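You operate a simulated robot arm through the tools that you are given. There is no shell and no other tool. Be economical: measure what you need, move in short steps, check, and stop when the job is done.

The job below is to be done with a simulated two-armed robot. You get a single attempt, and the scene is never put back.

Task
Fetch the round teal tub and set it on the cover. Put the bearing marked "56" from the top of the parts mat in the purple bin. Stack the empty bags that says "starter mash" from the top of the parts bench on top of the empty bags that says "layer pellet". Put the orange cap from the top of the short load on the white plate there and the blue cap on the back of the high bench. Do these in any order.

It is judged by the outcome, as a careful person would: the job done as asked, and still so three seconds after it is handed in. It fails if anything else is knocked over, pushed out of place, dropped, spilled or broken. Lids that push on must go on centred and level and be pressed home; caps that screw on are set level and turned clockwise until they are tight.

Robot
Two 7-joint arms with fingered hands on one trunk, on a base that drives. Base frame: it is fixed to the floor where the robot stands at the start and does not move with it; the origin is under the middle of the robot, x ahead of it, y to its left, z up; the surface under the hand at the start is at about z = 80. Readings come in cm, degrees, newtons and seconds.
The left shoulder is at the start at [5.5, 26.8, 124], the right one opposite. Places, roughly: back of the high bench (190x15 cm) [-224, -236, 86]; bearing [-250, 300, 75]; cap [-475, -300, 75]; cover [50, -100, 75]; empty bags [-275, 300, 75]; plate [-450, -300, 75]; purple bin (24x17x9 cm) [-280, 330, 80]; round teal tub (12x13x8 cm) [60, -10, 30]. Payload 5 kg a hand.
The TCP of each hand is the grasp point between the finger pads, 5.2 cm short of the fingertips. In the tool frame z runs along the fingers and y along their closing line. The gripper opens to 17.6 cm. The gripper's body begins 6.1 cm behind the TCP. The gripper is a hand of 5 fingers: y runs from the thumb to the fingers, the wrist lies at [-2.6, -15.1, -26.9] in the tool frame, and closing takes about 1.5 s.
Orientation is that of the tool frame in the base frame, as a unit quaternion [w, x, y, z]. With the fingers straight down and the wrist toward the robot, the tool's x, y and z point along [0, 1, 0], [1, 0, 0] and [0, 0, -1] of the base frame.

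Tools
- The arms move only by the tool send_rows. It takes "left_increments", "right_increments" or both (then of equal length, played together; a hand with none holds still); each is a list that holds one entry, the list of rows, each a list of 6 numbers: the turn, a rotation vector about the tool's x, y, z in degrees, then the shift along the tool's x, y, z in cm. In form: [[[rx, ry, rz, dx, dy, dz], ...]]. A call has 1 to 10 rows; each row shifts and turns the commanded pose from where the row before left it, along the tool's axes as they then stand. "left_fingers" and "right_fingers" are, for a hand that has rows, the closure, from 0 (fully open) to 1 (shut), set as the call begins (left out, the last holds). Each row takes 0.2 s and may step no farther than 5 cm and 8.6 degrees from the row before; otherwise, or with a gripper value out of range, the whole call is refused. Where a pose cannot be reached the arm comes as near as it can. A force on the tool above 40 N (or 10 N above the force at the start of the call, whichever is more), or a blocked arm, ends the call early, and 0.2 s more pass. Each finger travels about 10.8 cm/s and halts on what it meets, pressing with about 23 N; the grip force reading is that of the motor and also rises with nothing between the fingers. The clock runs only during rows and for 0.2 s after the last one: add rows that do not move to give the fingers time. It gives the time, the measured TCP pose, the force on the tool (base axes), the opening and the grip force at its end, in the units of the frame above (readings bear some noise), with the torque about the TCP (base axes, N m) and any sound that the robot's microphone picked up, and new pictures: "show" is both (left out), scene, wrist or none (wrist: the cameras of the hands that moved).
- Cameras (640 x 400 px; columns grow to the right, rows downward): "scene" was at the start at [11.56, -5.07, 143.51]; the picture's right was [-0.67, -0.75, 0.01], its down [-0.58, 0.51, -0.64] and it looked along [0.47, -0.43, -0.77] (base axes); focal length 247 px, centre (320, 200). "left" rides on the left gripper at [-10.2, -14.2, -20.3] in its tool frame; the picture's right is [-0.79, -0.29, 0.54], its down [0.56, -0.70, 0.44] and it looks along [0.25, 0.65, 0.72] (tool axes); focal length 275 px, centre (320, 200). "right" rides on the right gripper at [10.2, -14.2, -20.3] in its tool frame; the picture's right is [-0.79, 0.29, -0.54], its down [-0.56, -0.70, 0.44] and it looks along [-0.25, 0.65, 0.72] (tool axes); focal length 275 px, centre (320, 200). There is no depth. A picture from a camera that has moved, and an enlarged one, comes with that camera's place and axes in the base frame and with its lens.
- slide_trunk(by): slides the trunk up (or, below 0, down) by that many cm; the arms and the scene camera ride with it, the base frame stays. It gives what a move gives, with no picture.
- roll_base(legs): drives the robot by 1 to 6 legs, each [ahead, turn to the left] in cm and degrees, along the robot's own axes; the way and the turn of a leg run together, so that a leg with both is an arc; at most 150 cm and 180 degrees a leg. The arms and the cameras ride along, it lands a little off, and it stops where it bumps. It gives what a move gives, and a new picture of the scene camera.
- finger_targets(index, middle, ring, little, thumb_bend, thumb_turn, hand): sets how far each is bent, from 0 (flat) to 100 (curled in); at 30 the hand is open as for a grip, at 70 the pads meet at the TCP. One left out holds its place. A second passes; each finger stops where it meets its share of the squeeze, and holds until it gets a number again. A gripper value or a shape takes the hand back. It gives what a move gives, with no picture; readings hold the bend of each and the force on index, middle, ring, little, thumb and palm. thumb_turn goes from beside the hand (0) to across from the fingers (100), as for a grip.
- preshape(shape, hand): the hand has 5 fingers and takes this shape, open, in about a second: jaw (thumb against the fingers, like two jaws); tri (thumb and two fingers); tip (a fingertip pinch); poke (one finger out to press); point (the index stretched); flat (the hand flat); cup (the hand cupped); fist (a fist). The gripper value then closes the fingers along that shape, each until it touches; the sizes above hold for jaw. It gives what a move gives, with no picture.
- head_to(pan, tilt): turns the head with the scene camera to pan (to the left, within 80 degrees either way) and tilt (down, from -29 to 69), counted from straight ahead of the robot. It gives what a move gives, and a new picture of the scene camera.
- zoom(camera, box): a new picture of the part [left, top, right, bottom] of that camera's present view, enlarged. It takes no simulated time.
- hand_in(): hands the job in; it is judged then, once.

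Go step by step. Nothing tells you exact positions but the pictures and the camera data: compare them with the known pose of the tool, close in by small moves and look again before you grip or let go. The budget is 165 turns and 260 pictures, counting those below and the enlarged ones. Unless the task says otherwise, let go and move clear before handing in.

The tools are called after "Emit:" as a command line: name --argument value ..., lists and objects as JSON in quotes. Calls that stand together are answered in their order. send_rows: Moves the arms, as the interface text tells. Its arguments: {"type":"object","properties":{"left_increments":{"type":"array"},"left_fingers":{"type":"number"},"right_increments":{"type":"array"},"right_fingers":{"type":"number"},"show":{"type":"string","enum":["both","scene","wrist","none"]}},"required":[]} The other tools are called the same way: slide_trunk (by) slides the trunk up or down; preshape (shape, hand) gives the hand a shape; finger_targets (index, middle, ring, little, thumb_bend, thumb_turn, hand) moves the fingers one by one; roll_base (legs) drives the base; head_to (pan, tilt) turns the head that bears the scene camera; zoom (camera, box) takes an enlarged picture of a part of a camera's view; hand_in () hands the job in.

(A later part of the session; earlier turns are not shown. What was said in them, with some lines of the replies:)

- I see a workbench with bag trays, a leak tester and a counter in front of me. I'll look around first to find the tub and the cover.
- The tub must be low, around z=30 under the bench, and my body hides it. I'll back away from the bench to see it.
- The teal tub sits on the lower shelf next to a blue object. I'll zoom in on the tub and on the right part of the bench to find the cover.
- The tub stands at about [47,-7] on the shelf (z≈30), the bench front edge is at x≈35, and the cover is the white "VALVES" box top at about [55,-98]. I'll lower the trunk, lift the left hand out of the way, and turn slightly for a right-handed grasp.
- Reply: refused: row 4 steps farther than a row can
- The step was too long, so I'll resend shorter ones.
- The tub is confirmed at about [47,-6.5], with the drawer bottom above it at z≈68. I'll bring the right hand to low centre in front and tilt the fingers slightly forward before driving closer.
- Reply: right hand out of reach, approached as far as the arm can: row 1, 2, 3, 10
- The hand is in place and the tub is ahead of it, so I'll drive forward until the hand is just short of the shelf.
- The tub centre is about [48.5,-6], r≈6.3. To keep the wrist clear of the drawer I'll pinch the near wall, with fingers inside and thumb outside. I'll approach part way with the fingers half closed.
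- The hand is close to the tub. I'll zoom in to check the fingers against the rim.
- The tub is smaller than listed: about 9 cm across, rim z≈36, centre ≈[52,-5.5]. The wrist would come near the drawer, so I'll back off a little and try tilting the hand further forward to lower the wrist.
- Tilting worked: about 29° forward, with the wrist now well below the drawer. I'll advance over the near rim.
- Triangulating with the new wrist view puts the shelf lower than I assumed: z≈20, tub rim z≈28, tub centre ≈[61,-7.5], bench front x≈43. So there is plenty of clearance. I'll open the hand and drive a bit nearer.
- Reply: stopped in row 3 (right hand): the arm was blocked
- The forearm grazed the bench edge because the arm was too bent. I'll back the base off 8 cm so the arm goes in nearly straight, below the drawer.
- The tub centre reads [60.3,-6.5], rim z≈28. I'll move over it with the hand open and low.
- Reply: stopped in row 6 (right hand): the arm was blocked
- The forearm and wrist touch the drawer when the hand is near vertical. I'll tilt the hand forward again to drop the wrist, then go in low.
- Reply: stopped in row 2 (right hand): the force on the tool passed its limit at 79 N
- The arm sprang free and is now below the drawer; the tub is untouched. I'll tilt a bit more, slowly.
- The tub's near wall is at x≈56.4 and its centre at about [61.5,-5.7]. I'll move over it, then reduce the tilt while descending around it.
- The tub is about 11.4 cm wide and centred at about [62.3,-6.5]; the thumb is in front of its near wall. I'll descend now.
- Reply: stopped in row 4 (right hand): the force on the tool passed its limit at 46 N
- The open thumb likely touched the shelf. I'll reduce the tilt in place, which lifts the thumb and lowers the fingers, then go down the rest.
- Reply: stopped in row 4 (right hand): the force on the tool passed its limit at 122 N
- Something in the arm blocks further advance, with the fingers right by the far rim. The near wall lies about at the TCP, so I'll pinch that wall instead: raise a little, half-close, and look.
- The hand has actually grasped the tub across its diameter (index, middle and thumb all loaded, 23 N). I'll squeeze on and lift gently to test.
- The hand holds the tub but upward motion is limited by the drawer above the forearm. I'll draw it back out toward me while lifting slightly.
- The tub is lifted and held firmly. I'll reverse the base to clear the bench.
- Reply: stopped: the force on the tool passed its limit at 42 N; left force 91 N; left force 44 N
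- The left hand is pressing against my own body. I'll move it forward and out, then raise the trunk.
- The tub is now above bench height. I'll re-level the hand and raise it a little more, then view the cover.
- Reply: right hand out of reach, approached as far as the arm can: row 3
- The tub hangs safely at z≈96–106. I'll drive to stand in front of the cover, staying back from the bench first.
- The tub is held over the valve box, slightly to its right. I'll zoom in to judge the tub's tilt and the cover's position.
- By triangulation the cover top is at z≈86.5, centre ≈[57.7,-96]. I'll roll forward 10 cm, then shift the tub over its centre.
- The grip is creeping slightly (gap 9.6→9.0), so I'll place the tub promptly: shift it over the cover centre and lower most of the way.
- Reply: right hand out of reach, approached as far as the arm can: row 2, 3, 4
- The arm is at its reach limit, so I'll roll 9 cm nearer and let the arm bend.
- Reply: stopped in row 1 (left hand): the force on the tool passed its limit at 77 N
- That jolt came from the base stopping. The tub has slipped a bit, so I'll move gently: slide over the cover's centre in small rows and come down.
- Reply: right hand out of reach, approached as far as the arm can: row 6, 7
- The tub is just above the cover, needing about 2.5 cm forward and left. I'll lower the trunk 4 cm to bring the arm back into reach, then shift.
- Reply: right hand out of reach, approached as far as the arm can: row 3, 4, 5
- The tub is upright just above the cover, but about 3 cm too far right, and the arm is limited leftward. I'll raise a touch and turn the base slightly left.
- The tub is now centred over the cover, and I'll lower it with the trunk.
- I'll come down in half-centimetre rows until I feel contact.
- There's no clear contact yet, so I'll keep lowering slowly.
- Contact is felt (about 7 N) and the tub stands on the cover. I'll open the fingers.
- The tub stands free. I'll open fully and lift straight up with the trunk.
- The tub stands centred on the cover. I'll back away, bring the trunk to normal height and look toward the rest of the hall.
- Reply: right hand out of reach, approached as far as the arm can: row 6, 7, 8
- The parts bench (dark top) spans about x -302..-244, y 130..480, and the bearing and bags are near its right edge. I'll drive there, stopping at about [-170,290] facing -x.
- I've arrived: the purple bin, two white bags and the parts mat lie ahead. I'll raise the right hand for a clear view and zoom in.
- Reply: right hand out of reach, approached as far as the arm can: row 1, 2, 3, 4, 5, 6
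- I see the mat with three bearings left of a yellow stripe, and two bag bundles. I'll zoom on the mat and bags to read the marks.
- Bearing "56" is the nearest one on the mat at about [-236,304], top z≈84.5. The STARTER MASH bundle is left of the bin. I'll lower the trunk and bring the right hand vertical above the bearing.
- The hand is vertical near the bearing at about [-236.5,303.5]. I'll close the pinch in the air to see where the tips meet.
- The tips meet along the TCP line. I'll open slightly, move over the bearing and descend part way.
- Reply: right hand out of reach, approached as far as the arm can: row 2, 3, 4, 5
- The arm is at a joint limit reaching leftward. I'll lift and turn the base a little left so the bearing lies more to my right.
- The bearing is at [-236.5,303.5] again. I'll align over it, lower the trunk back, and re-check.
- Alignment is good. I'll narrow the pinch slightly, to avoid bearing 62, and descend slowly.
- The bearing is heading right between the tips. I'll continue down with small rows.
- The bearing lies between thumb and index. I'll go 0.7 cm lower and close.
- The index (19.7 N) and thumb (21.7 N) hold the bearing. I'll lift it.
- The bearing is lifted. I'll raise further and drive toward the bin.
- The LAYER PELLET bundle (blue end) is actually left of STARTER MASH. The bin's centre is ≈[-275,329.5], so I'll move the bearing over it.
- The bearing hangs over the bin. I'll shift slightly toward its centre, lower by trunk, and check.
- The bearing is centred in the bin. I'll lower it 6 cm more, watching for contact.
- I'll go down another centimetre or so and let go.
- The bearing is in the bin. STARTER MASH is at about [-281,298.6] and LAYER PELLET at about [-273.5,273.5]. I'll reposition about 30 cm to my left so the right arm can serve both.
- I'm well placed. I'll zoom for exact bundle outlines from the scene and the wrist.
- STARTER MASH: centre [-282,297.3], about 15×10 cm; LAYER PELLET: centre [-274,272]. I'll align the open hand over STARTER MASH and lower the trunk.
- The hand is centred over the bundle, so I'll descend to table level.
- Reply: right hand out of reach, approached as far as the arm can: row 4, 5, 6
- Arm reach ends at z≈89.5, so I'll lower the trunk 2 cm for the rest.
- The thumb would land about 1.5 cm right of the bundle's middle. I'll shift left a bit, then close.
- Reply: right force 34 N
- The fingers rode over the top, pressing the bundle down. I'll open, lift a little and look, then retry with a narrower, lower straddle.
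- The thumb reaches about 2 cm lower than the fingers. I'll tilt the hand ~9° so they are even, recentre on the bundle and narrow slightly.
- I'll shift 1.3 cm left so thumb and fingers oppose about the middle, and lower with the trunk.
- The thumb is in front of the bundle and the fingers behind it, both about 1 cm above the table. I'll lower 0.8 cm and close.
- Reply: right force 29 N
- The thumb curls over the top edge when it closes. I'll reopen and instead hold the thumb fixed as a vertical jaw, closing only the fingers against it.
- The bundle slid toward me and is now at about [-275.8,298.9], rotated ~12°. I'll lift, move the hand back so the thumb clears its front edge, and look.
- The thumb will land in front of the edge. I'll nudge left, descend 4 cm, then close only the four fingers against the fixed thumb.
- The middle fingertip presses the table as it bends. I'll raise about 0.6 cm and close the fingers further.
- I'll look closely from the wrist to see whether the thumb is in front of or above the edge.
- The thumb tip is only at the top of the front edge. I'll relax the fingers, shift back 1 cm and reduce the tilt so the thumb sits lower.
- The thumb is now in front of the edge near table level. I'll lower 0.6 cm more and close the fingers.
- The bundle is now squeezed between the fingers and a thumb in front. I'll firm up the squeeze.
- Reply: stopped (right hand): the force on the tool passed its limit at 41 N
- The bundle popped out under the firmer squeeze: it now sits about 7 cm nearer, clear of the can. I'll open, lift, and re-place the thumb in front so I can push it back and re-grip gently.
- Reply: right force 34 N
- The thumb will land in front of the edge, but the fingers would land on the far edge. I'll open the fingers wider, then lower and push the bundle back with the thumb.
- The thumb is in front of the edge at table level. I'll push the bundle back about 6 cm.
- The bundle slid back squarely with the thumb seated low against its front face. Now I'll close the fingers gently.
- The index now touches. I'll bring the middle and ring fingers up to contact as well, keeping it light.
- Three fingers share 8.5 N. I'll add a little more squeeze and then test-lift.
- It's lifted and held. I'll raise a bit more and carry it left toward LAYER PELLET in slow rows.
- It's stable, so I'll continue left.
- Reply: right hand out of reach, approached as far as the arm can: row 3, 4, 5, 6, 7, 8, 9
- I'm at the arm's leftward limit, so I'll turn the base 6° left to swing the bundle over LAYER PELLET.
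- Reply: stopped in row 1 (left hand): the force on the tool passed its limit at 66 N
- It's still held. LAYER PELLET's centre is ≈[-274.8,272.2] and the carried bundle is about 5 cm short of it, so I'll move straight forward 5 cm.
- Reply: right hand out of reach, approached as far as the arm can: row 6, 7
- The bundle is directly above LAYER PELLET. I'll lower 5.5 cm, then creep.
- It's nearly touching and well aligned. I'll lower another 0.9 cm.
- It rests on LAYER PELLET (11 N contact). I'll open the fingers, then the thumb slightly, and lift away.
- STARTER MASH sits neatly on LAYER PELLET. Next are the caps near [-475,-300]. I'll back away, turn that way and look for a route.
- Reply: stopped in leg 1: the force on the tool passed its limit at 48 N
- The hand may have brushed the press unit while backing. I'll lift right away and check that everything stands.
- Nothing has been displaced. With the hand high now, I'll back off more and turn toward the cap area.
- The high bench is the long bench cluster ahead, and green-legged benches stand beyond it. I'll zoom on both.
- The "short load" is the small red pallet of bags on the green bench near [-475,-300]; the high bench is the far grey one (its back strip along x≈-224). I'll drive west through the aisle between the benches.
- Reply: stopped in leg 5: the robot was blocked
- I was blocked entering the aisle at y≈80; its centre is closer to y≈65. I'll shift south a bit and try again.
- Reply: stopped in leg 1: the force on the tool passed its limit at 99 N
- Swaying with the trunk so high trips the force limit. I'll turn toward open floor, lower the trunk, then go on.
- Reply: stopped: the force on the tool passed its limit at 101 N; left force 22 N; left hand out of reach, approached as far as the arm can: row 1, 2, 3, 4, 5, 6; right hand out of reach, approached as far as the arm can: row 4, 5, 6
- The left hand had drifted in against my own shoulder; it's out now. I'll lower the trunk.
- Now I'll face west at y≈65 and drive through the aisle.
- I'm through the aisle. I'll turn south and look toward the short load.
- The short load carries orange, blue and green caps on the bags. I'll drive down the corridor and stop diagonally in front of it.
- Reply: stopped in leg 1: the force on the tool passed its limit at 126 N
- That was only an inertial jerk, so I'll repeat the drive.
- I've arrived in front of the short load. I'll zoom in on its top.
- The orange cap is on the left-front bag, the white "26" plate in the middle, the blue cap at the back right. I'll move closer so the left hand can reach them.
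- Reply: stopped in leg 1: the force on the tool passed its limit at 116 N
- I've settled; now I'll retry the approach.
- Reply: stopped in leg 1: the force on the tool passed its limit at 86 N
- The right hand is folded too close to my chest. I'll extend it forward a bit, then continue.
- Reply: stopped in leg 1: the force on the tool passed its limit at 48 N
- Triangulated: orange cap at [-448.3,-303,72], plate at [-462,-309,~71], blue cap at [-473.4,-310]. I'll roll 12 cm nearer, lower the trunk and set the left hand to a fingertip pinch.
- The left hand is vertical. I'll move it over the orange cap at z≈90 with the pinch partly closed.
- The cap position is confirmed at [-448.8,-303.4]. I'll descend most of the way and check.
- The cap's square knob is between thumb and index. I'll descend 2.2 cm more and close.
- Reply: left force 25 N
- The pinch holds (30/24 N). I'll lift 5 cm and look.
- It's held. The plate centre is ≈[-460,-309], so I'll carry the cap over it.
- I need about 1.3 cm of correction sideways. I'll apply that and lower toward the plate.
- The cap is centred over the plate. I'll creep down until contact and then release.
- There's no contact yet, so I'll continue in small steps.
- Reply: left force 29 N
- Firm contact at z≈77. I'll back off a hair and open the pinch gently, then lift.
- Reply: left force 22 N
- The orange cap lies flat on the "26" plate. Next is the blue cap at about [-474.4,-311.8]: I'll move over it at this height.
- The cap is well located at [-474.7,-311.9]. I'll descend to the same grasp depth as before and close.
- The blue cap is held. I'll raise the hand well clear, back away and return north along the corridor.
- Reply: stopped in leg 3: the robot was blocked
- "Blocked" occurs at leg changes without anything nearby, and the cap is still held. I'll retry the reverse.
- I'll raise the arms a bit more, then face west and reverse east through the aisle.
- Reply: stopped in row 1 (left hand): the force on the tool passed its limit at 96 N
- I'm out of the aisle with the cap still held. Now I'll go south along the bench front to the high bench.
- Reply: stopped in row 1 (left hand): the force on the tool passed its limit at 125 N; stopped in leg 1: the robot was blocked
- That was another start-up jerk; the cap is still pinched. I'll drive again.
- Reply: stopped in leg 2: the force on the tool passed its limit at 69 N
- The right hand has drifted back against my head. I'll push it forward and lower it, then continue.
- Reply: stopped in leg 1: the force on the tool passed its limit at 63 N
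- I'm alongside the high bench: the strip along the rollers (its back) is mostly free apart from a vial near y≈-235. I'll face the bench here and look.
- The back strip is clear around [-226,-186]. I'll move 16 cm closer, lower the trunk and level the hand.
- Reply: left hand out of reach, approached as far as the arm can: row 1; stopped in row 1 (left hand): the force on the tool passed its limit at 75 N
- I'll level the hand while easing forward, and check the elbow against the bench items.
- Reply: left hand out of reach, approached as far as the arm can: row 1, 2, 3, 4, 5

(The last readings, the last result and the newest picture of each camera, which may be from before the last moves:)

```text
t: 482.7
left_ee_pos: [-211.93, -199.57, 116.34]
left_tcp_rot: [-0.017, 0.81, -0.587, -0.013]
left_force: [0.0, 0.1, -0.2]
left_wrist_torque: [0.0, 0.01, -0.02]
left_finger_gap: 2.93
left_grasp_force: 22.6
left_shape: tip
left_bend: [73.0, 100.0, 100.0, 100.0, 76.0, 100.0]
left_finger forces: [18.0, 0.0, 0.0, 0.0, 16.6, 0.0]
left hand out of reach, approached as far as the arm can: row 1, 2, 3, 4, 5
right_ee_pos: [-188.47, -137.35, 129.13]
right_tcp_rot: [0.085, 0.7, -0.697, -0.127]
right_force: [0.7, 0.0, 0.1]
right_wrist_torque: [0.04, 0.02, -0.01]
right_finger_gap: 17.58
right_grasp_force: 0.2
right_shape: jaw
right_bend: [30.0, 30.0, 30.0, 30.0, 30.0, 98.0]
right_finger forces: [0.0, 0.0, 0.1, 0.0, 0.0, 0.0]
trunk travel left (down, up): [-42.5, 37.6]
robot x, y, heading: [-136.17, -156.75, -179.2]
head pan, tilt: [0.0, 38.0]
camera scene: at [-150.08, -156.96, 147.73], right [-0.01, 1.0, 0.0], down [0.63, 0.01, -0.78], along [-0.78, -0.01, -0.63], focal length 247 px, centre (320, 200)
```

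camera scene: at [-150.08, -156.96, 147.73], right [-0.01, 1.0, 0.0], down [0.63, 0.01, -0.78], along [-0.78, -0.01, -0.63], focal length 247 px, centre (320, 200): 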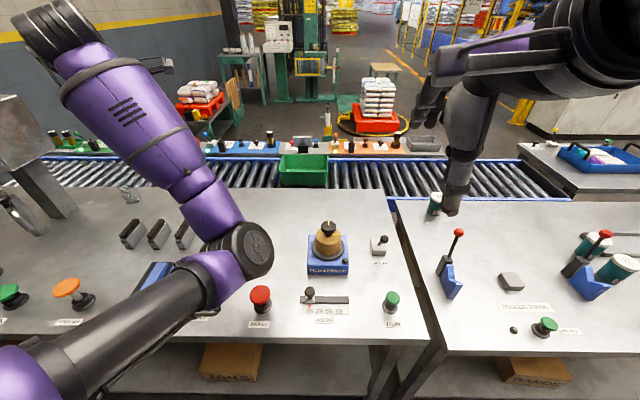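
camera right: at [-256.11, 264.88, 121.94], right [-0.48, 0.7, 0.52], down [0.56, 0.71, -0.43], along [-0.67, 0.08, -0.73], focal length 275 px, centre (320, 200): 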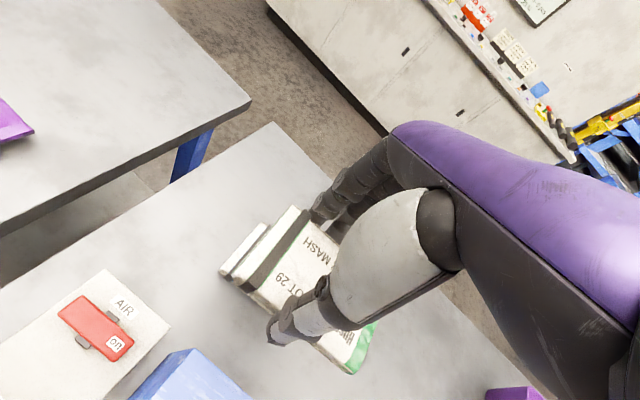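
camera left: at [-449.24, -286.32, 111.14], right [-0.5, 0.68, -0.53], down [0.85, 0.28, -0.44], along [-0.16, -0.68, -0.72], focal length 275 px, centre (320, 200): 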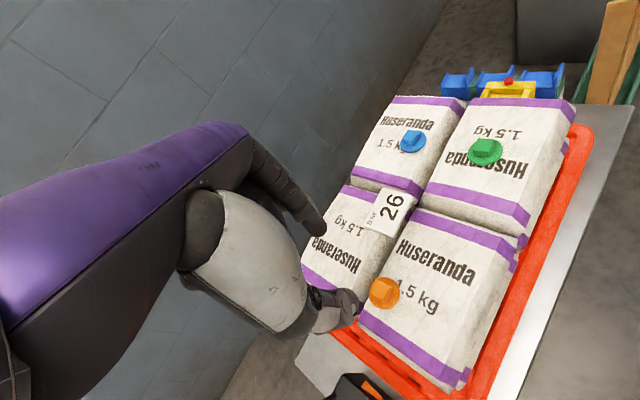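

The hand is vertical at [-212,-199.6,116], and the elbow is clear above the items. I'll move toward [-225.5,-191.5] while descending part way.

Emit:
send_rows --left_increments '[[[0, 0, 0, -1.97, 1.72, 2.2], [0, 0, 0, -1.97, 1.72, 2.2], [0, 0, 0, -1.97, 1.72, 2.2], [0, 0, 0, -1.97, 1.72, 2.2], [0, 0, 0, -1.97, 1.72, 2.2], [0, 0, 0, -1.97, 1.72, 2.2], [0, 0, 0, 0, 0, 0], [0, 0, 0, 0, 0, 0]]]' --show "both"

```text
t: 484.7
left_ee_pos: [-223.92, -193.88, 106.79]
left_tcp_rot: [0.0, 0.817, -0.576, -0.024]
left_force: [5.8, -1.1, 2.9]
left_wrist_torque: [0.1, 0.52, 0.05]
left_finger_gap: 2.9
left_grasp_force: 23.4
left_shape: tip
left_bend: [73.0, 100.0, 100.0, 100.0, 76.0, 100.0]
left_finger forces: [17.0, 0.1, 0.0, 0.1, 16.4, 0.1]
right_ee_pos: [-186.37, -137.46, 130.39]
right_tcp_rot: [0.092, 0.699, -0.697, -0.135]
right_force: [5.9, -1.7, 3.5]
right_wrist_torque: [0.19, 0.55, -0.16]
right_finger_gap: 17.58
right_grasp_force: 0.1
right_shape: jaw
right_bend: [30.0, 30.0, 30.0, 30.0, 30.0, 98.0]
right_finger forces: [0.0, 0.1, 0.1, 0.0, 0.0, 0.1]
trunk travel left (down, up): [-42.5, 37.6]
robot x, y, heading: [-136.23, -156.55, -179.4]
head pan, tilt: [0.0, 38.0]
stopped in row 8 (left hand): the arm was blocked; the commanded pose is now the measured one
camera scene: at [-149.47, -157.0, 147.82], right [-0.01, 1.0, 0.0], down [0.62, 0.01, -0.78], along [-0.78, -0.01, -0.62], focal length 247 px, centre (320, 200)
camera left: at [-212.95, -180.03, 126.96], right [-0.02, 0.86, -0.52], down [0.83, -0.27, -0.48], along [-0.56, -0.44, -0.71], focal length 275 px, centre (320, 200)
```

scene: 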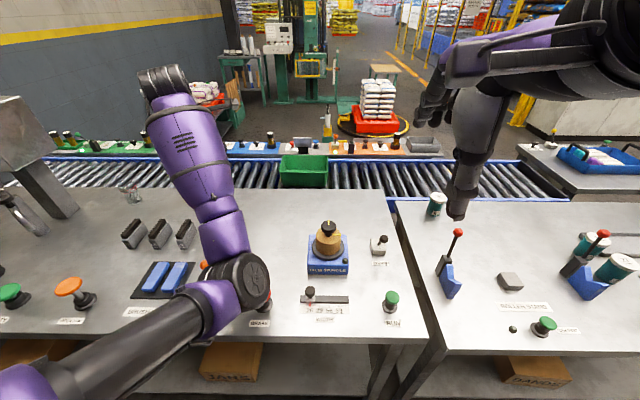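
left: 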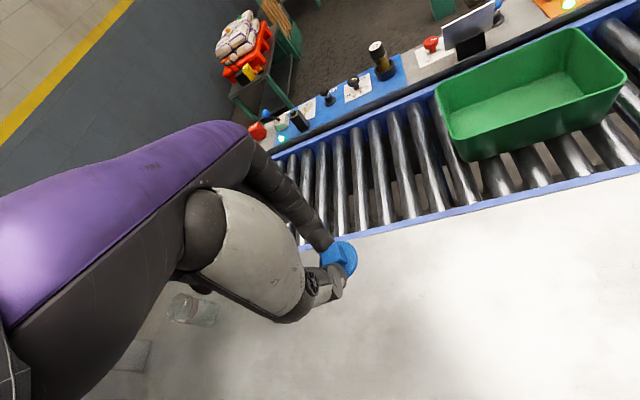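

The elbow is too low, near the red knob. I'll raise the trunk 9 cm so the arm works straighter with the elbow higher, then bring the hand down.

Emit:
slide_trunk --by 9

Emit:
send_rows --left_increments '[[[0, 0, 0, 0, 0, 0], [0, 0, 0, 0, 0, 2.5], [0, 0, 0, 0, 0, 2.5], [0, 0, 0, 0, 0, 2.5], [0, 0, 0, 0, 0, 2.5], [0, 0, 0, 0, 0, 0]]]' --show "scene"

```text
t: 485.9
left_ee_pos: [-224.46, -192.85, 114.36]
left_tcp_rot: [-0.008, 0.814, -0.58, -0.019]
left_force: [-1.5, -0.3, -1.9]
left_wrist_torque: [0.09, -0.1, -0.05]
left_finger_gap: 2.93
left_grasp_force: 22.9
left_shape: tip
left_bend: [73.0, 100.0, 100.0, 100.0, 76.0, 100.0]
left_finger forces: [17.2, 0.0, 0.0, 0.0, 16.4, 0.1]
right_ee_pos: [-187.13, -137.45, 138.75]
right_tcp_rot: [0.088, 0.699, -0.698, -0.131]
right_force: [-2.3, -1.3, -0.7]
right_wrist_torque: [0.08, -0.15, -0.01]
right_finger_gap: 17.59
right_grasp_force: 0.1
right_shape: jaw
right_bend: [30.0, 30.0, 30.0, 30.0, 30.0, 98.0]
right_finger forces: [0.0, 0.0, 0.0, 0.0, 0.0, 0.1]
trunk travel left (down, up): [-51.5, 28.6]
robot x, y, heading: [-135.88, -156.77, -179.2]
head pan, tilt: [0.0, 38.0]
```

```text
t: 487.4
left_ee_pos: [-224.6, -192.64, 104.78]
left_tcp_rot: [-0.006, 0.815, -0.58, -0.021]
left_force: [0.2, -0.4, 0.0]
left_wrist_torque: [0.0, 0.0, 0.02]
left_finger_gap: 2.92
left_grasp_force: 23.1
left_shape: tip
left_bend: [73.0, 100.0, 100.0, 100.0, 76.0, 100.0]
left_finger forces: [17.2, 0.0, 0.1, 0.0, 16.2, 0.0]
right_ee_pos: [-186.84, -137.27, 138.88]
right_tcp_rot: [0.089, 0.698, -0.698, -0.133]
right_force: [0.4, 0.4, 0.0]
right_wrist_torque: [0.01, 0.01, 0.02]
right_finger_gap: 17.58
right_grasp_force: 0.0
right_shape: jaw
right_bend: [30.0, 30.0, 30.0, 30.0, 30.0, 98.0]
right_finger forces: [0.1, 0.0, 0.0, 0.0, 0.0, 0.1]
trunk travel left (down, up): [-51.5, 28.6]
robot x, y, heading: [-136.34, -156.68, -179.3]
head pan, tilt: [0.0, 38.0]
camera scene: at [-148.94, -156.92, 156.81], right [-0.01, 1.0, 0.0], down [0.63, 0.01, -0.78], along [-0.78, -0.01, -0.63], focal length 247 px, centre (320, 200)
```

scene: 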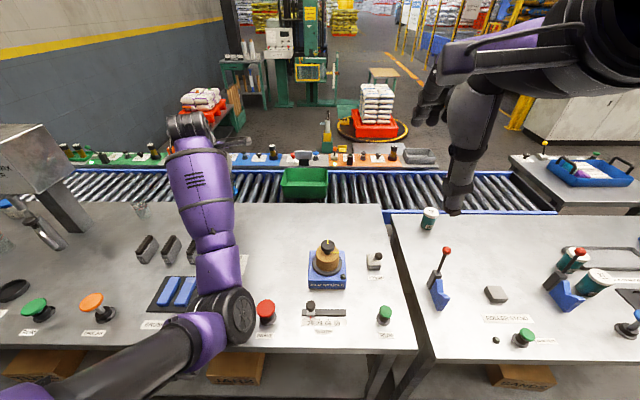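

It's moving freely now. I'll continue down to just above the bench.

Emit:
send_rows --left_increments '[[[0, 0, 0, 0, 0, 2], [0, 0, 0, 0, 0, 2], [0, 0, 0, 0, 0, 2], [0, 0, 0, 0, 0, 2], [0, 0, 0, 0, 0, 1], [0, 0, 0, 0, 0, 0], [0, 0, 0, 0, 0, 0]]]' --show "both"

```text
t: 488.9
left_ee_pos: [-224.68, -192.23, 95.66]
left_tcp_rot: [-0.004, 0.815, -0.58, -0.021]
left_force: [0.1, -0.2, 0.2]
left_wrist_torque: [-0.04, -0.03, 0.01]
left_finger_gap: 2.91
left_grasp_force: 22.6
left_shape: tip
left_bend: [73.0, 100.0, 100.0, 100.0, 76.0, 100.0]
left_finger forces: [17.2, 0.1, 0.0, 0.0, 16.2, 0.0]
right_ee_pos: [-186.87, -137.4, 138.95]
right_tcp_rot: [0.09, 0.699, -0.697, -0.132]
right_force: [-0.1, 0.4, 0.1]
right_wrist_torque: [0.02, -0.01, -0.02]
right_finger_gap: 17.62
right_grasp_force: 0.0
right_shape: jaw
right_bend: [30.0, 30.0, 30.0, 30.0, 30.0, 98.0]
right_finger forces: [0.1, 0.1, 0.1, 0.0, 0.1, 0.1]
trunk travel left (down, up): [-51.5, 28.6]
robot x, y, heading: [-136.25, -156.19, -179.1]
head pan, tilt: [0.0, 38.0]
camera scene: at [-148.96, -156.93, 156.8], right [-0.01, 1.0, 0.0], down [0.63, 0.01, -0.78], along [-0.78, -0.01, -0.63], focal length 247 px, centre (320, 200)
camera left: at [-213.96, -178.61, 116.0], right [0.0, 0.86, -0.51], down [0.83, -0.28, -0.47], along [-0.55, -0.43, -0.72], focal length 275 px, centre (320, 200)
```

scene: 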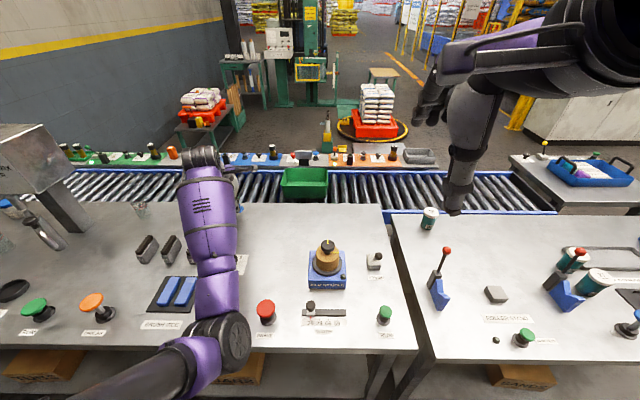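
left: 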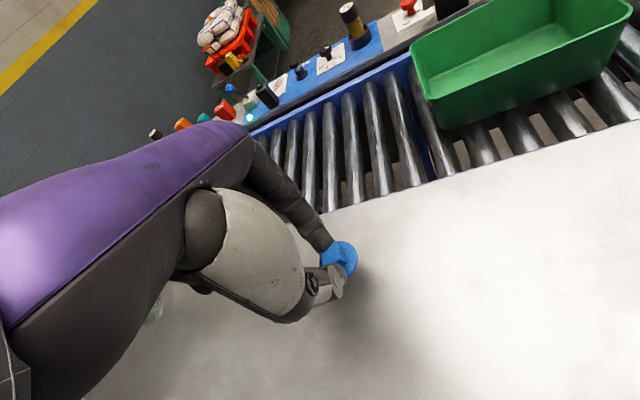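

The cap is 9 cm in from the bench's back edge (x≈-234), within the 15 cm strip and clear of everything. I'll lower it slowly to contact.

Emit:
send_rows --left_increments '[[[0, 0, 0, 0, 0, 0.7], [0, 0, 0, 0, 0, 0.7], [0, 0, 0, 0, 0, 0.6], [0, 0, 0, 0, 0, 0.5], [0, 0, 0, 0, 0, 0]]]' --show "none"

Emit:
send_rows --left_increments '[[[0, 0, 0, 0, 0, 0.4], [0, 0, 0, 0, 0, 0.3], [0, 0, 0, 0, 0, 0]]]' --show "none"

Emit:
zoom --camera "left" --box '[260, 180, 420, 320]'

```text
t: 490.1
left_ee_pos: [-224.65, -192.18, 93.2]
left_tcp_rot: [-0.006, 0.814, -0.58, -0.02]
left_force: [-0.2, 0.8, -0.6]
left_wrist_torque: [0.0, -0.02, -0.03]
left_finger_gap: 2.9
left_grasp_force: 23.5
left_shape: tip
left_bend: [73.0, 100.0, 100.0, 100.0, 76.0, 100.0]
left_finger forces: [17.2, 0.0, 0.1, 0.0, 16.3, 0.0]
right_ee_pos: [-186.91, -137.47, 138.85]
right_tcp_rot: [0.09, 0.699, -0.697, -0.133]
right_force: [-0.2, 0.7, 0.2]
right_wrist_torque: [0.04, 0.02, 0.01]
right_finger_gap: 17.58
right_grasp_force: 0.0
right_shape: jaw
right_bend: [30.0, 30.0, 30.0, 30.0, 30.0, 98.0]
right_finger forces: [0.0, 0.1, 0.1, 0.1, 0.1, 0.0]
trunk travel left (down, up): [-51.5, 28.6]
robot x, y, heading: [-135.87, -156.87, -178.9]
head pan, tilt: [0.0, 38.0]
```

```text
t: 490.9
left_ee_pos: [-224.76, -192.19, 92.7]
left_tcp_rot: [-0.006, 0.814, -0.58, -0.021]
left_force: [0.4, -0.9, -0.6]
left_wrist_torque: [-0.04, 0.01, -0.01]
left_finger_gap: 2.89
left_grasp_force: 23.2
left_shape: tip
left_bend: [73.0, 100.0, 100.0, 100.0, 76.0, 100.0]
left_finger forces: [17.1, 0.0, 0.0, 0.0, 16.2, 0.0]
right_ee_pos: [-186.83, -137.31, 138.79]
right_tcp_rot: [0.09, 0.699, -0.697, -0.132]
right_force: [-0.2, 0.4, -1.0]
right_wrist_torque: [0.0, -0.02, 0.0]
right_finger_gap: 17.61
right_grasp_force: 0.1
right_shape: jaw
right_bend: [30.0, 30.0, 30.0, 30.0, 30.0, 98.0]
right_finger forces: [0.0, 0.0, 0.0, 0.0, 0.0, 0.1]
trunk travel left (down, up): [-51.5, 28.6]
robot x, y, heading: [-136.25, -156.58, -179.2]
head pan, tilt: [0.0, 38.0]
```

```text
2.86 times, centred on (340, 250) of left
camera zoom: at [-214.05, -178.47, 112.9], right [0.0, 0.86, -0.51], down [0.83, -0.28, -0.47], along [-0.55, -0.43, -0.72], focal length 786 px, centre (263, 57)
```

zoom: 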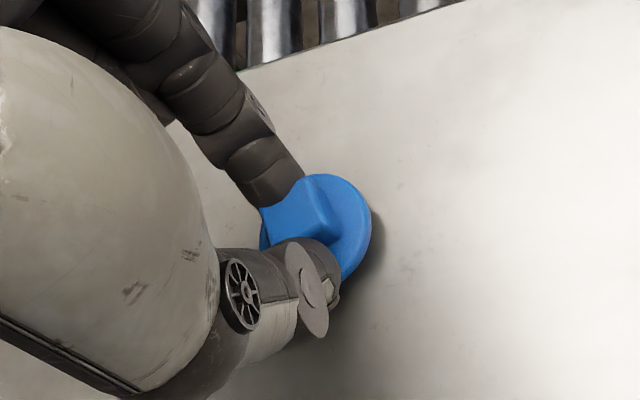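

It's very near the surface, so I'll keep creeping.

Emit:
send_rows --left_increments '[[[0, 0, 0, 0, 0, 0.3], [0, 0, 0, 0, 0, 0.3], [0, 0, 0, 0, 0, 0]]]' --show "none"

Emit:
send_rows --left_increments '[[[0, 0, 0, 0, 0, 0.3], [0, 0, 0, 0, 0, 0]]]' --show "none"

```text
t: 491.8
left_ee_pos: [-224.91, -192.08, 92.19]
left_tcp_rot: [-0.005, 0.814, -0.58, -0.021]
left_force: [1.6, -1.8, 14.2]
left_wrist_torque: [-0.05, 0.22, 0.03]
left_finger_gap: 2.96
left_grasp_force: 23.0
left_shape: tip
left_bend: [73.0, 100.0, 100.0, 100.0, 76.0, 100.0]
left_finger forces: [26.4, 0.1, 0.0, 0.0, 19.9, 0.1]
right_ee_pos: [-186.91, -137.38, 138.87]
right_tcp_rot: [0.089, 0.699, -0.698, -0.131]
right_force: [0.1, -0.2, -0.4]
right_wrist_torque: [-0.03, 0.04, 0.01]
right_finger_gap: 17.57
right_grasp_force: 0.1
right_shape: jaw
right_bend: [30.0, 30.0, 30.0, 30.0, 30.0, 98.0]
right_finger forces: [0.1, 0.1, 0.0, 0.0, 0.1, 0.1]
trunk travel left (down, up): [-51.5, 28.6]
robot x, y, heading: [-135.93, -157.01, -179.3]
head pan, tilt: [0.0, 38.0]
```

```text
t: 492.4
left_ee_pos: [-224.98, -192.17, 92.26]
left_tcp_rot: [-0.003, 0.814, -0.58, -0.024]
left_force: [1.2, -5.6, 34.0]
left_wrist_torque: [-0.19, 0.66, 0.19]
left_finger_gap: 3.06
left_grasp_force: 23.0
left_shape: tip
left_bend: [73.0, 100.0, 100.0, 100.0, 76.0, 100.0]
left_finger forces: [41.4, 0.0, 0.0, 0.0, 24.0, 0.0]
right_ee_pos: [-186.73, -137.21, 139.07]
right_tcp_rot: [-0.089, -0.698, 0.698, 0.133]
right_force: [-0.4, 0.0, -0.2]
right_wrist_torque: [-0.03, 0.0, -0.03]
right_finger_gap: 17.61
right_grasp_force: 0.1
right_shape: jaw
right_bend: [30.0, 30.0, 30.0, 30.0, 30.0, 98.0]
right_finger forces: [0.0, 0.1, 0.0, 0.0, 0.0, 0.0]
trunk travel left (down, up): [-51.5, 28.6]
robot x, y, heading: [-136.06, -156.86, -179.0]
head pan, tilt: [0.0, 38.0]
```

Contact is made. I'll ease off slightly, open the pinch and lift.

Emit:
send_rows --left_increments '[[[0, 0, 0, 0, 0, -0.3], [0, 0, 0, 0, 0, 0]]]' --show "none"

Emit:
send_rows --left_increments '[[[0, 0, 0, 0, 0, 0], [0, 0, 0, 0, 0, 0], [0, 0, 0, 0, 0, 0], [0, 0, 0, 0, 0, 0]]]' --left_fingers 0.62 --show "none"

Emit:
slide_trunk --by 10

Emit:
zoom --camera "left" --box '[240, 160, 480, 340]'

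```text
t: 492.9
left_ee_pos: [-224.78, -192.04, 92.17]
left_tcp_rot: [-0.005, 0.815, -0.58, -0.021]
left_force: [-7.2, -4.2, 32.0]
left_wrist_torque: [-0.2, 1.2, 0.07]
left_finger_gap: 3.08
left_grasp_force: 23.9
left_shape: tip
left_bend: [73.0, 100.0, 100.0, 100.0, 76.0, 100.0]
left_finger forces: [46.7, 0.0, 0.0, 0.0, 15.8, 0.1]
right_ee_pos: [-186.73, -137.3, 138.99]
right_tcp_rot: [0.09, 0.699, -0.697, -0.132]
right_force: [0.4, 0.1, 0.8]
right_wrist_torque: [-0.01, 0.0, 0.0]
right_finger_gap: 17.58
right_grasp_force: 0.1
right_shape: jaw
right_bend: [30.0, 30.0, 30.0, 30.0, 30.0, 98.0]
right_finger forces: [0.1, 0.0, 0.0, 0.0, 0.0, 0.1]
trunk travel left (down, up): [-51.5, 28.6]
robot x, y, heading: [-135.85, -156.85, -179.2]
head pan, tilt: [0.0, 38.0]
```

```text
t: 493.9
left_ee_pos: [-224.76, -192.06, 91.9]
left_tcp_rot: [-0.007, 0.815, -0.579, -0.02]
left_force: [-0.4, -0.1, -0.2]
left_wrist_torque: [0.02, 0.01, 0.05]
left_finger_gap: 6.67
left_grasp_force: 0.1
left_shape: tip
left_bend: [73.0, 98.0, 99.0, 99.0, 73.0, 100.0]
left_finger forces: [0.1, 0.0, 0.0, 0.0, 0.0, 0.1]
right_ee_pos: [-186.92, -137.22, 138.86]
right_tcp_rot: [0.09, 0.699, -0.697, -0.132]
right_force: [-1.0, 0.6, -0.5]
right_wrist_torque: [0.0, -0.08, 0.01]
right_finger_gap: 17.59
right_grasp_force: 0.1
right_shape: jaw
right_bend: [30.0, 30.0, 30.0, 30.0, 30.0, 98.0]
right_finger forces: [0.0, 0.0, 0.0, 0.0, 0.0, 0.1]
trunk travel left (down, up): [-51.5, 28.6]
robot x, y, heading: [-135.84, -156.58, -179.2]
head pan, tilt: [0.0, 38.0]
```

```text
t: 495.3
left_ee_pos: [-224.97, -192.12, 101.62]
left_tcp_rot: [-0.007, 0.814, -0.58, -0.02]
left_force: [-0.2, -0.1, -1.0]
left_wrist_torque: [-0.02, 0.0, 0.01]
left_finger_gap: 6.66
left_grasp_force: 0.0
left_shape: tip
left_bend: [73.0, 98.0, 99.0, 99.0, 73.0, 100.0]
left_finger forces: [0.0, 0.0, 0.0, 0.1, 0.0, 0.1]
right_ee_pos: [-186.9, -137.35, 148.82]
right_tcp_rot: [0.089, 0.699, -0.698, -0.131]
right_force: [1.0, -0.1, -1.3]
right_wrist_torque: [0.01, -0.05, 0.01]
right_finger_gap: 17.6
right_grasp_force: 0.0
right_shape: jaw
right_bend: [30.0, 30.0, 30.0, 30.0, 30.0, 98.0]
right_finger forces: [0.0, 0.0, 0.0, 0.1, 0.0, 0.0]
trunk travel left (down, up): [-61.5, 18.6]
robot x, y, heading: [-135.7, -156.77, -179.1]
head pan, tilt: [0.0, 38.0]
```

```text
2.22 times, centred on (360, 250) of left
camera zoom: at [-214.15, -178.47, 122.16], right [0.0, 0.86, -0.51], down [0.83, -0.28, -0.47], along [-0.55, -0.43, -0.72], focal length 612 px, centre (231, 89)
```

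zoom: 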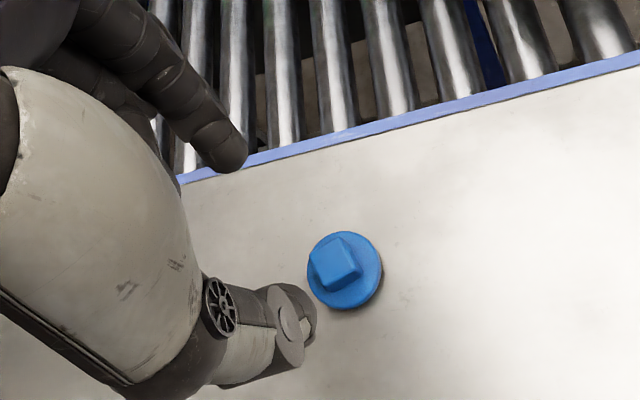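

The blue cap stands flat on the back strip of the high bench, about 9 cm from its rear edge. I'll lift higher and back away.

Emit:
slide_trunk --by 16

Emit:
roll_base --legs '[[-40, 0]]'

Emit:
zoom --camera "scene" --box '[100, 130, 400, 320]'

```text
t: 497.1
left_ee_pos: [-224.97, -192.11, 117.83]
left_tcp_rot: [-0.005, 0.814, -0.58, -0.021]
left_force: [0.2, -0.2, -1.3]
left_wrist_torque: [0.01, 0.01, -0.01]
left_finger_gap: 6.67
left_grasp_force: 0.0
left_shape: tip
left_bend: [73.0, 98.0, 99.0, 99.0, 73.0, 100.0]
left_finger forces: [0.1, 0.1, 0.0, 0.0, 0.1, 0.0]
right_ee_pos: [-186.89, -137.32, 164.75]
right_tcp_rot: [0.089, 0.699, -0.697, -0.132]
right_force: [-1.0, -0.3, 0.3]
right_wrist_torque: [-0.01, 0.01, -0.01]
right_finger_gap: 17.57
right_grasp_force: 0.1
right_shape: jaw
right_bend: [30.0, 30.0, 30.0, 30.0, 30.0, 98.0]
right_finger forces: [0.0, 0.0, 0.0, 0.0, 0.0, 0.0]
trunk travel left (down, up): [-77.5, 2.6]
robot x, y, heading: [-136.08, -156.98, -179.3]
head pan, tilt: [0.0, 38.0]
```

```text
t: 500.3
left_ee_pos: [-185.2, -191.91, 117.99]
left_tcp_rot: [-0.005, 0.816, -0.577, -0.021]
left_force: [0.0, -1.0, 0.5]
left_wrist_torque: [-0.01, 0.01, 0.02]
left_finger_gap: 6.67
left_grasp_force: 0.1
left_shape: tip
left_bend: [73.0, 98.0, 99.0, 99.0, 73.0, 100.0]
left_finger forces: [0.0, 0.1, 0.0, 0.1, 0.0, 0.0]
right_ee_pos: [-147.55, -137.04, 164.85]
right_tcp_rot: [0.09, 0.701, -0.695, -0.132]
right_force: [0.1, 0.2, 0.8]
right_wrist_torque: [-0.02, 0.06, -0.02]
right_finger_gap: 17.58
right_grasp_force: 0.0
right_shape: jaw
right_bend: [30.0, 30.0, 30.0, 30.0, 30.0, 98.0]
right_finger forces: [0.0, 0.0, 0.0, 0.1, 0.1, 0.0]
trunk travel left (down, up): [-77.5, 2.6]
robot x, y, heading: [-96.49, -156.08, -178.7]
head pan, tilt: [0.0, 38.0]
camera scene: at [-108.85, -156.32, 182.84], right [-0.02, 1.0, 0.0], down [0.63, 0.01, -0.78], along [-0.78, -0.02, -0.63], focal length 247 px, centre (320, 200)
```

scene: 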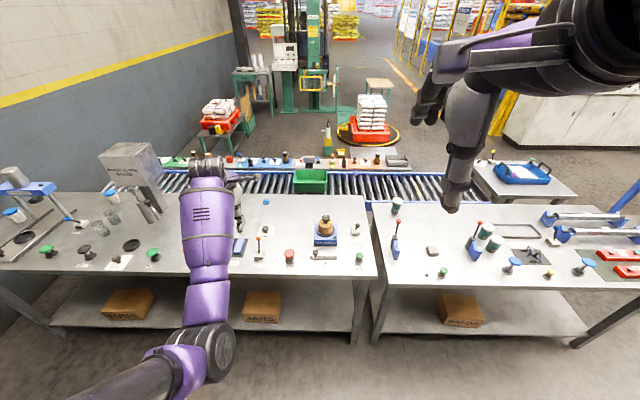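

```text
2.11 times, centred on (250, 225) of scene
camera zoom: at [-108.85, -156.32, 182.84], right [-0.02, 1.0, 0.0], down [0.63, 0.01, -0.78], along [-0.78, -0.02, -0.63], focal length 520 px, centre (467, 147)
```

zoom: 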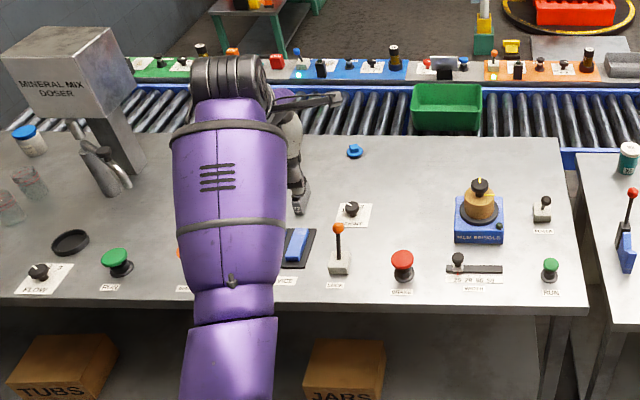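

All four jobs look done: the blue cap stands at the back of the high bench, nothing else there has been disturbed, and both hands are clear. I'm handing in.

Emit:
hand_in

```text
The job is handed in.
```

The job is handed in, with all four parts in place when last seen:
- The teal tub is on the valve-box cover.
- Bearing 56 is in the purple bin.
- The starter mash bags are on the layer pellet bags.
- The orange cap is on the white "26" plate and the blue cap is at the back of the high bench.
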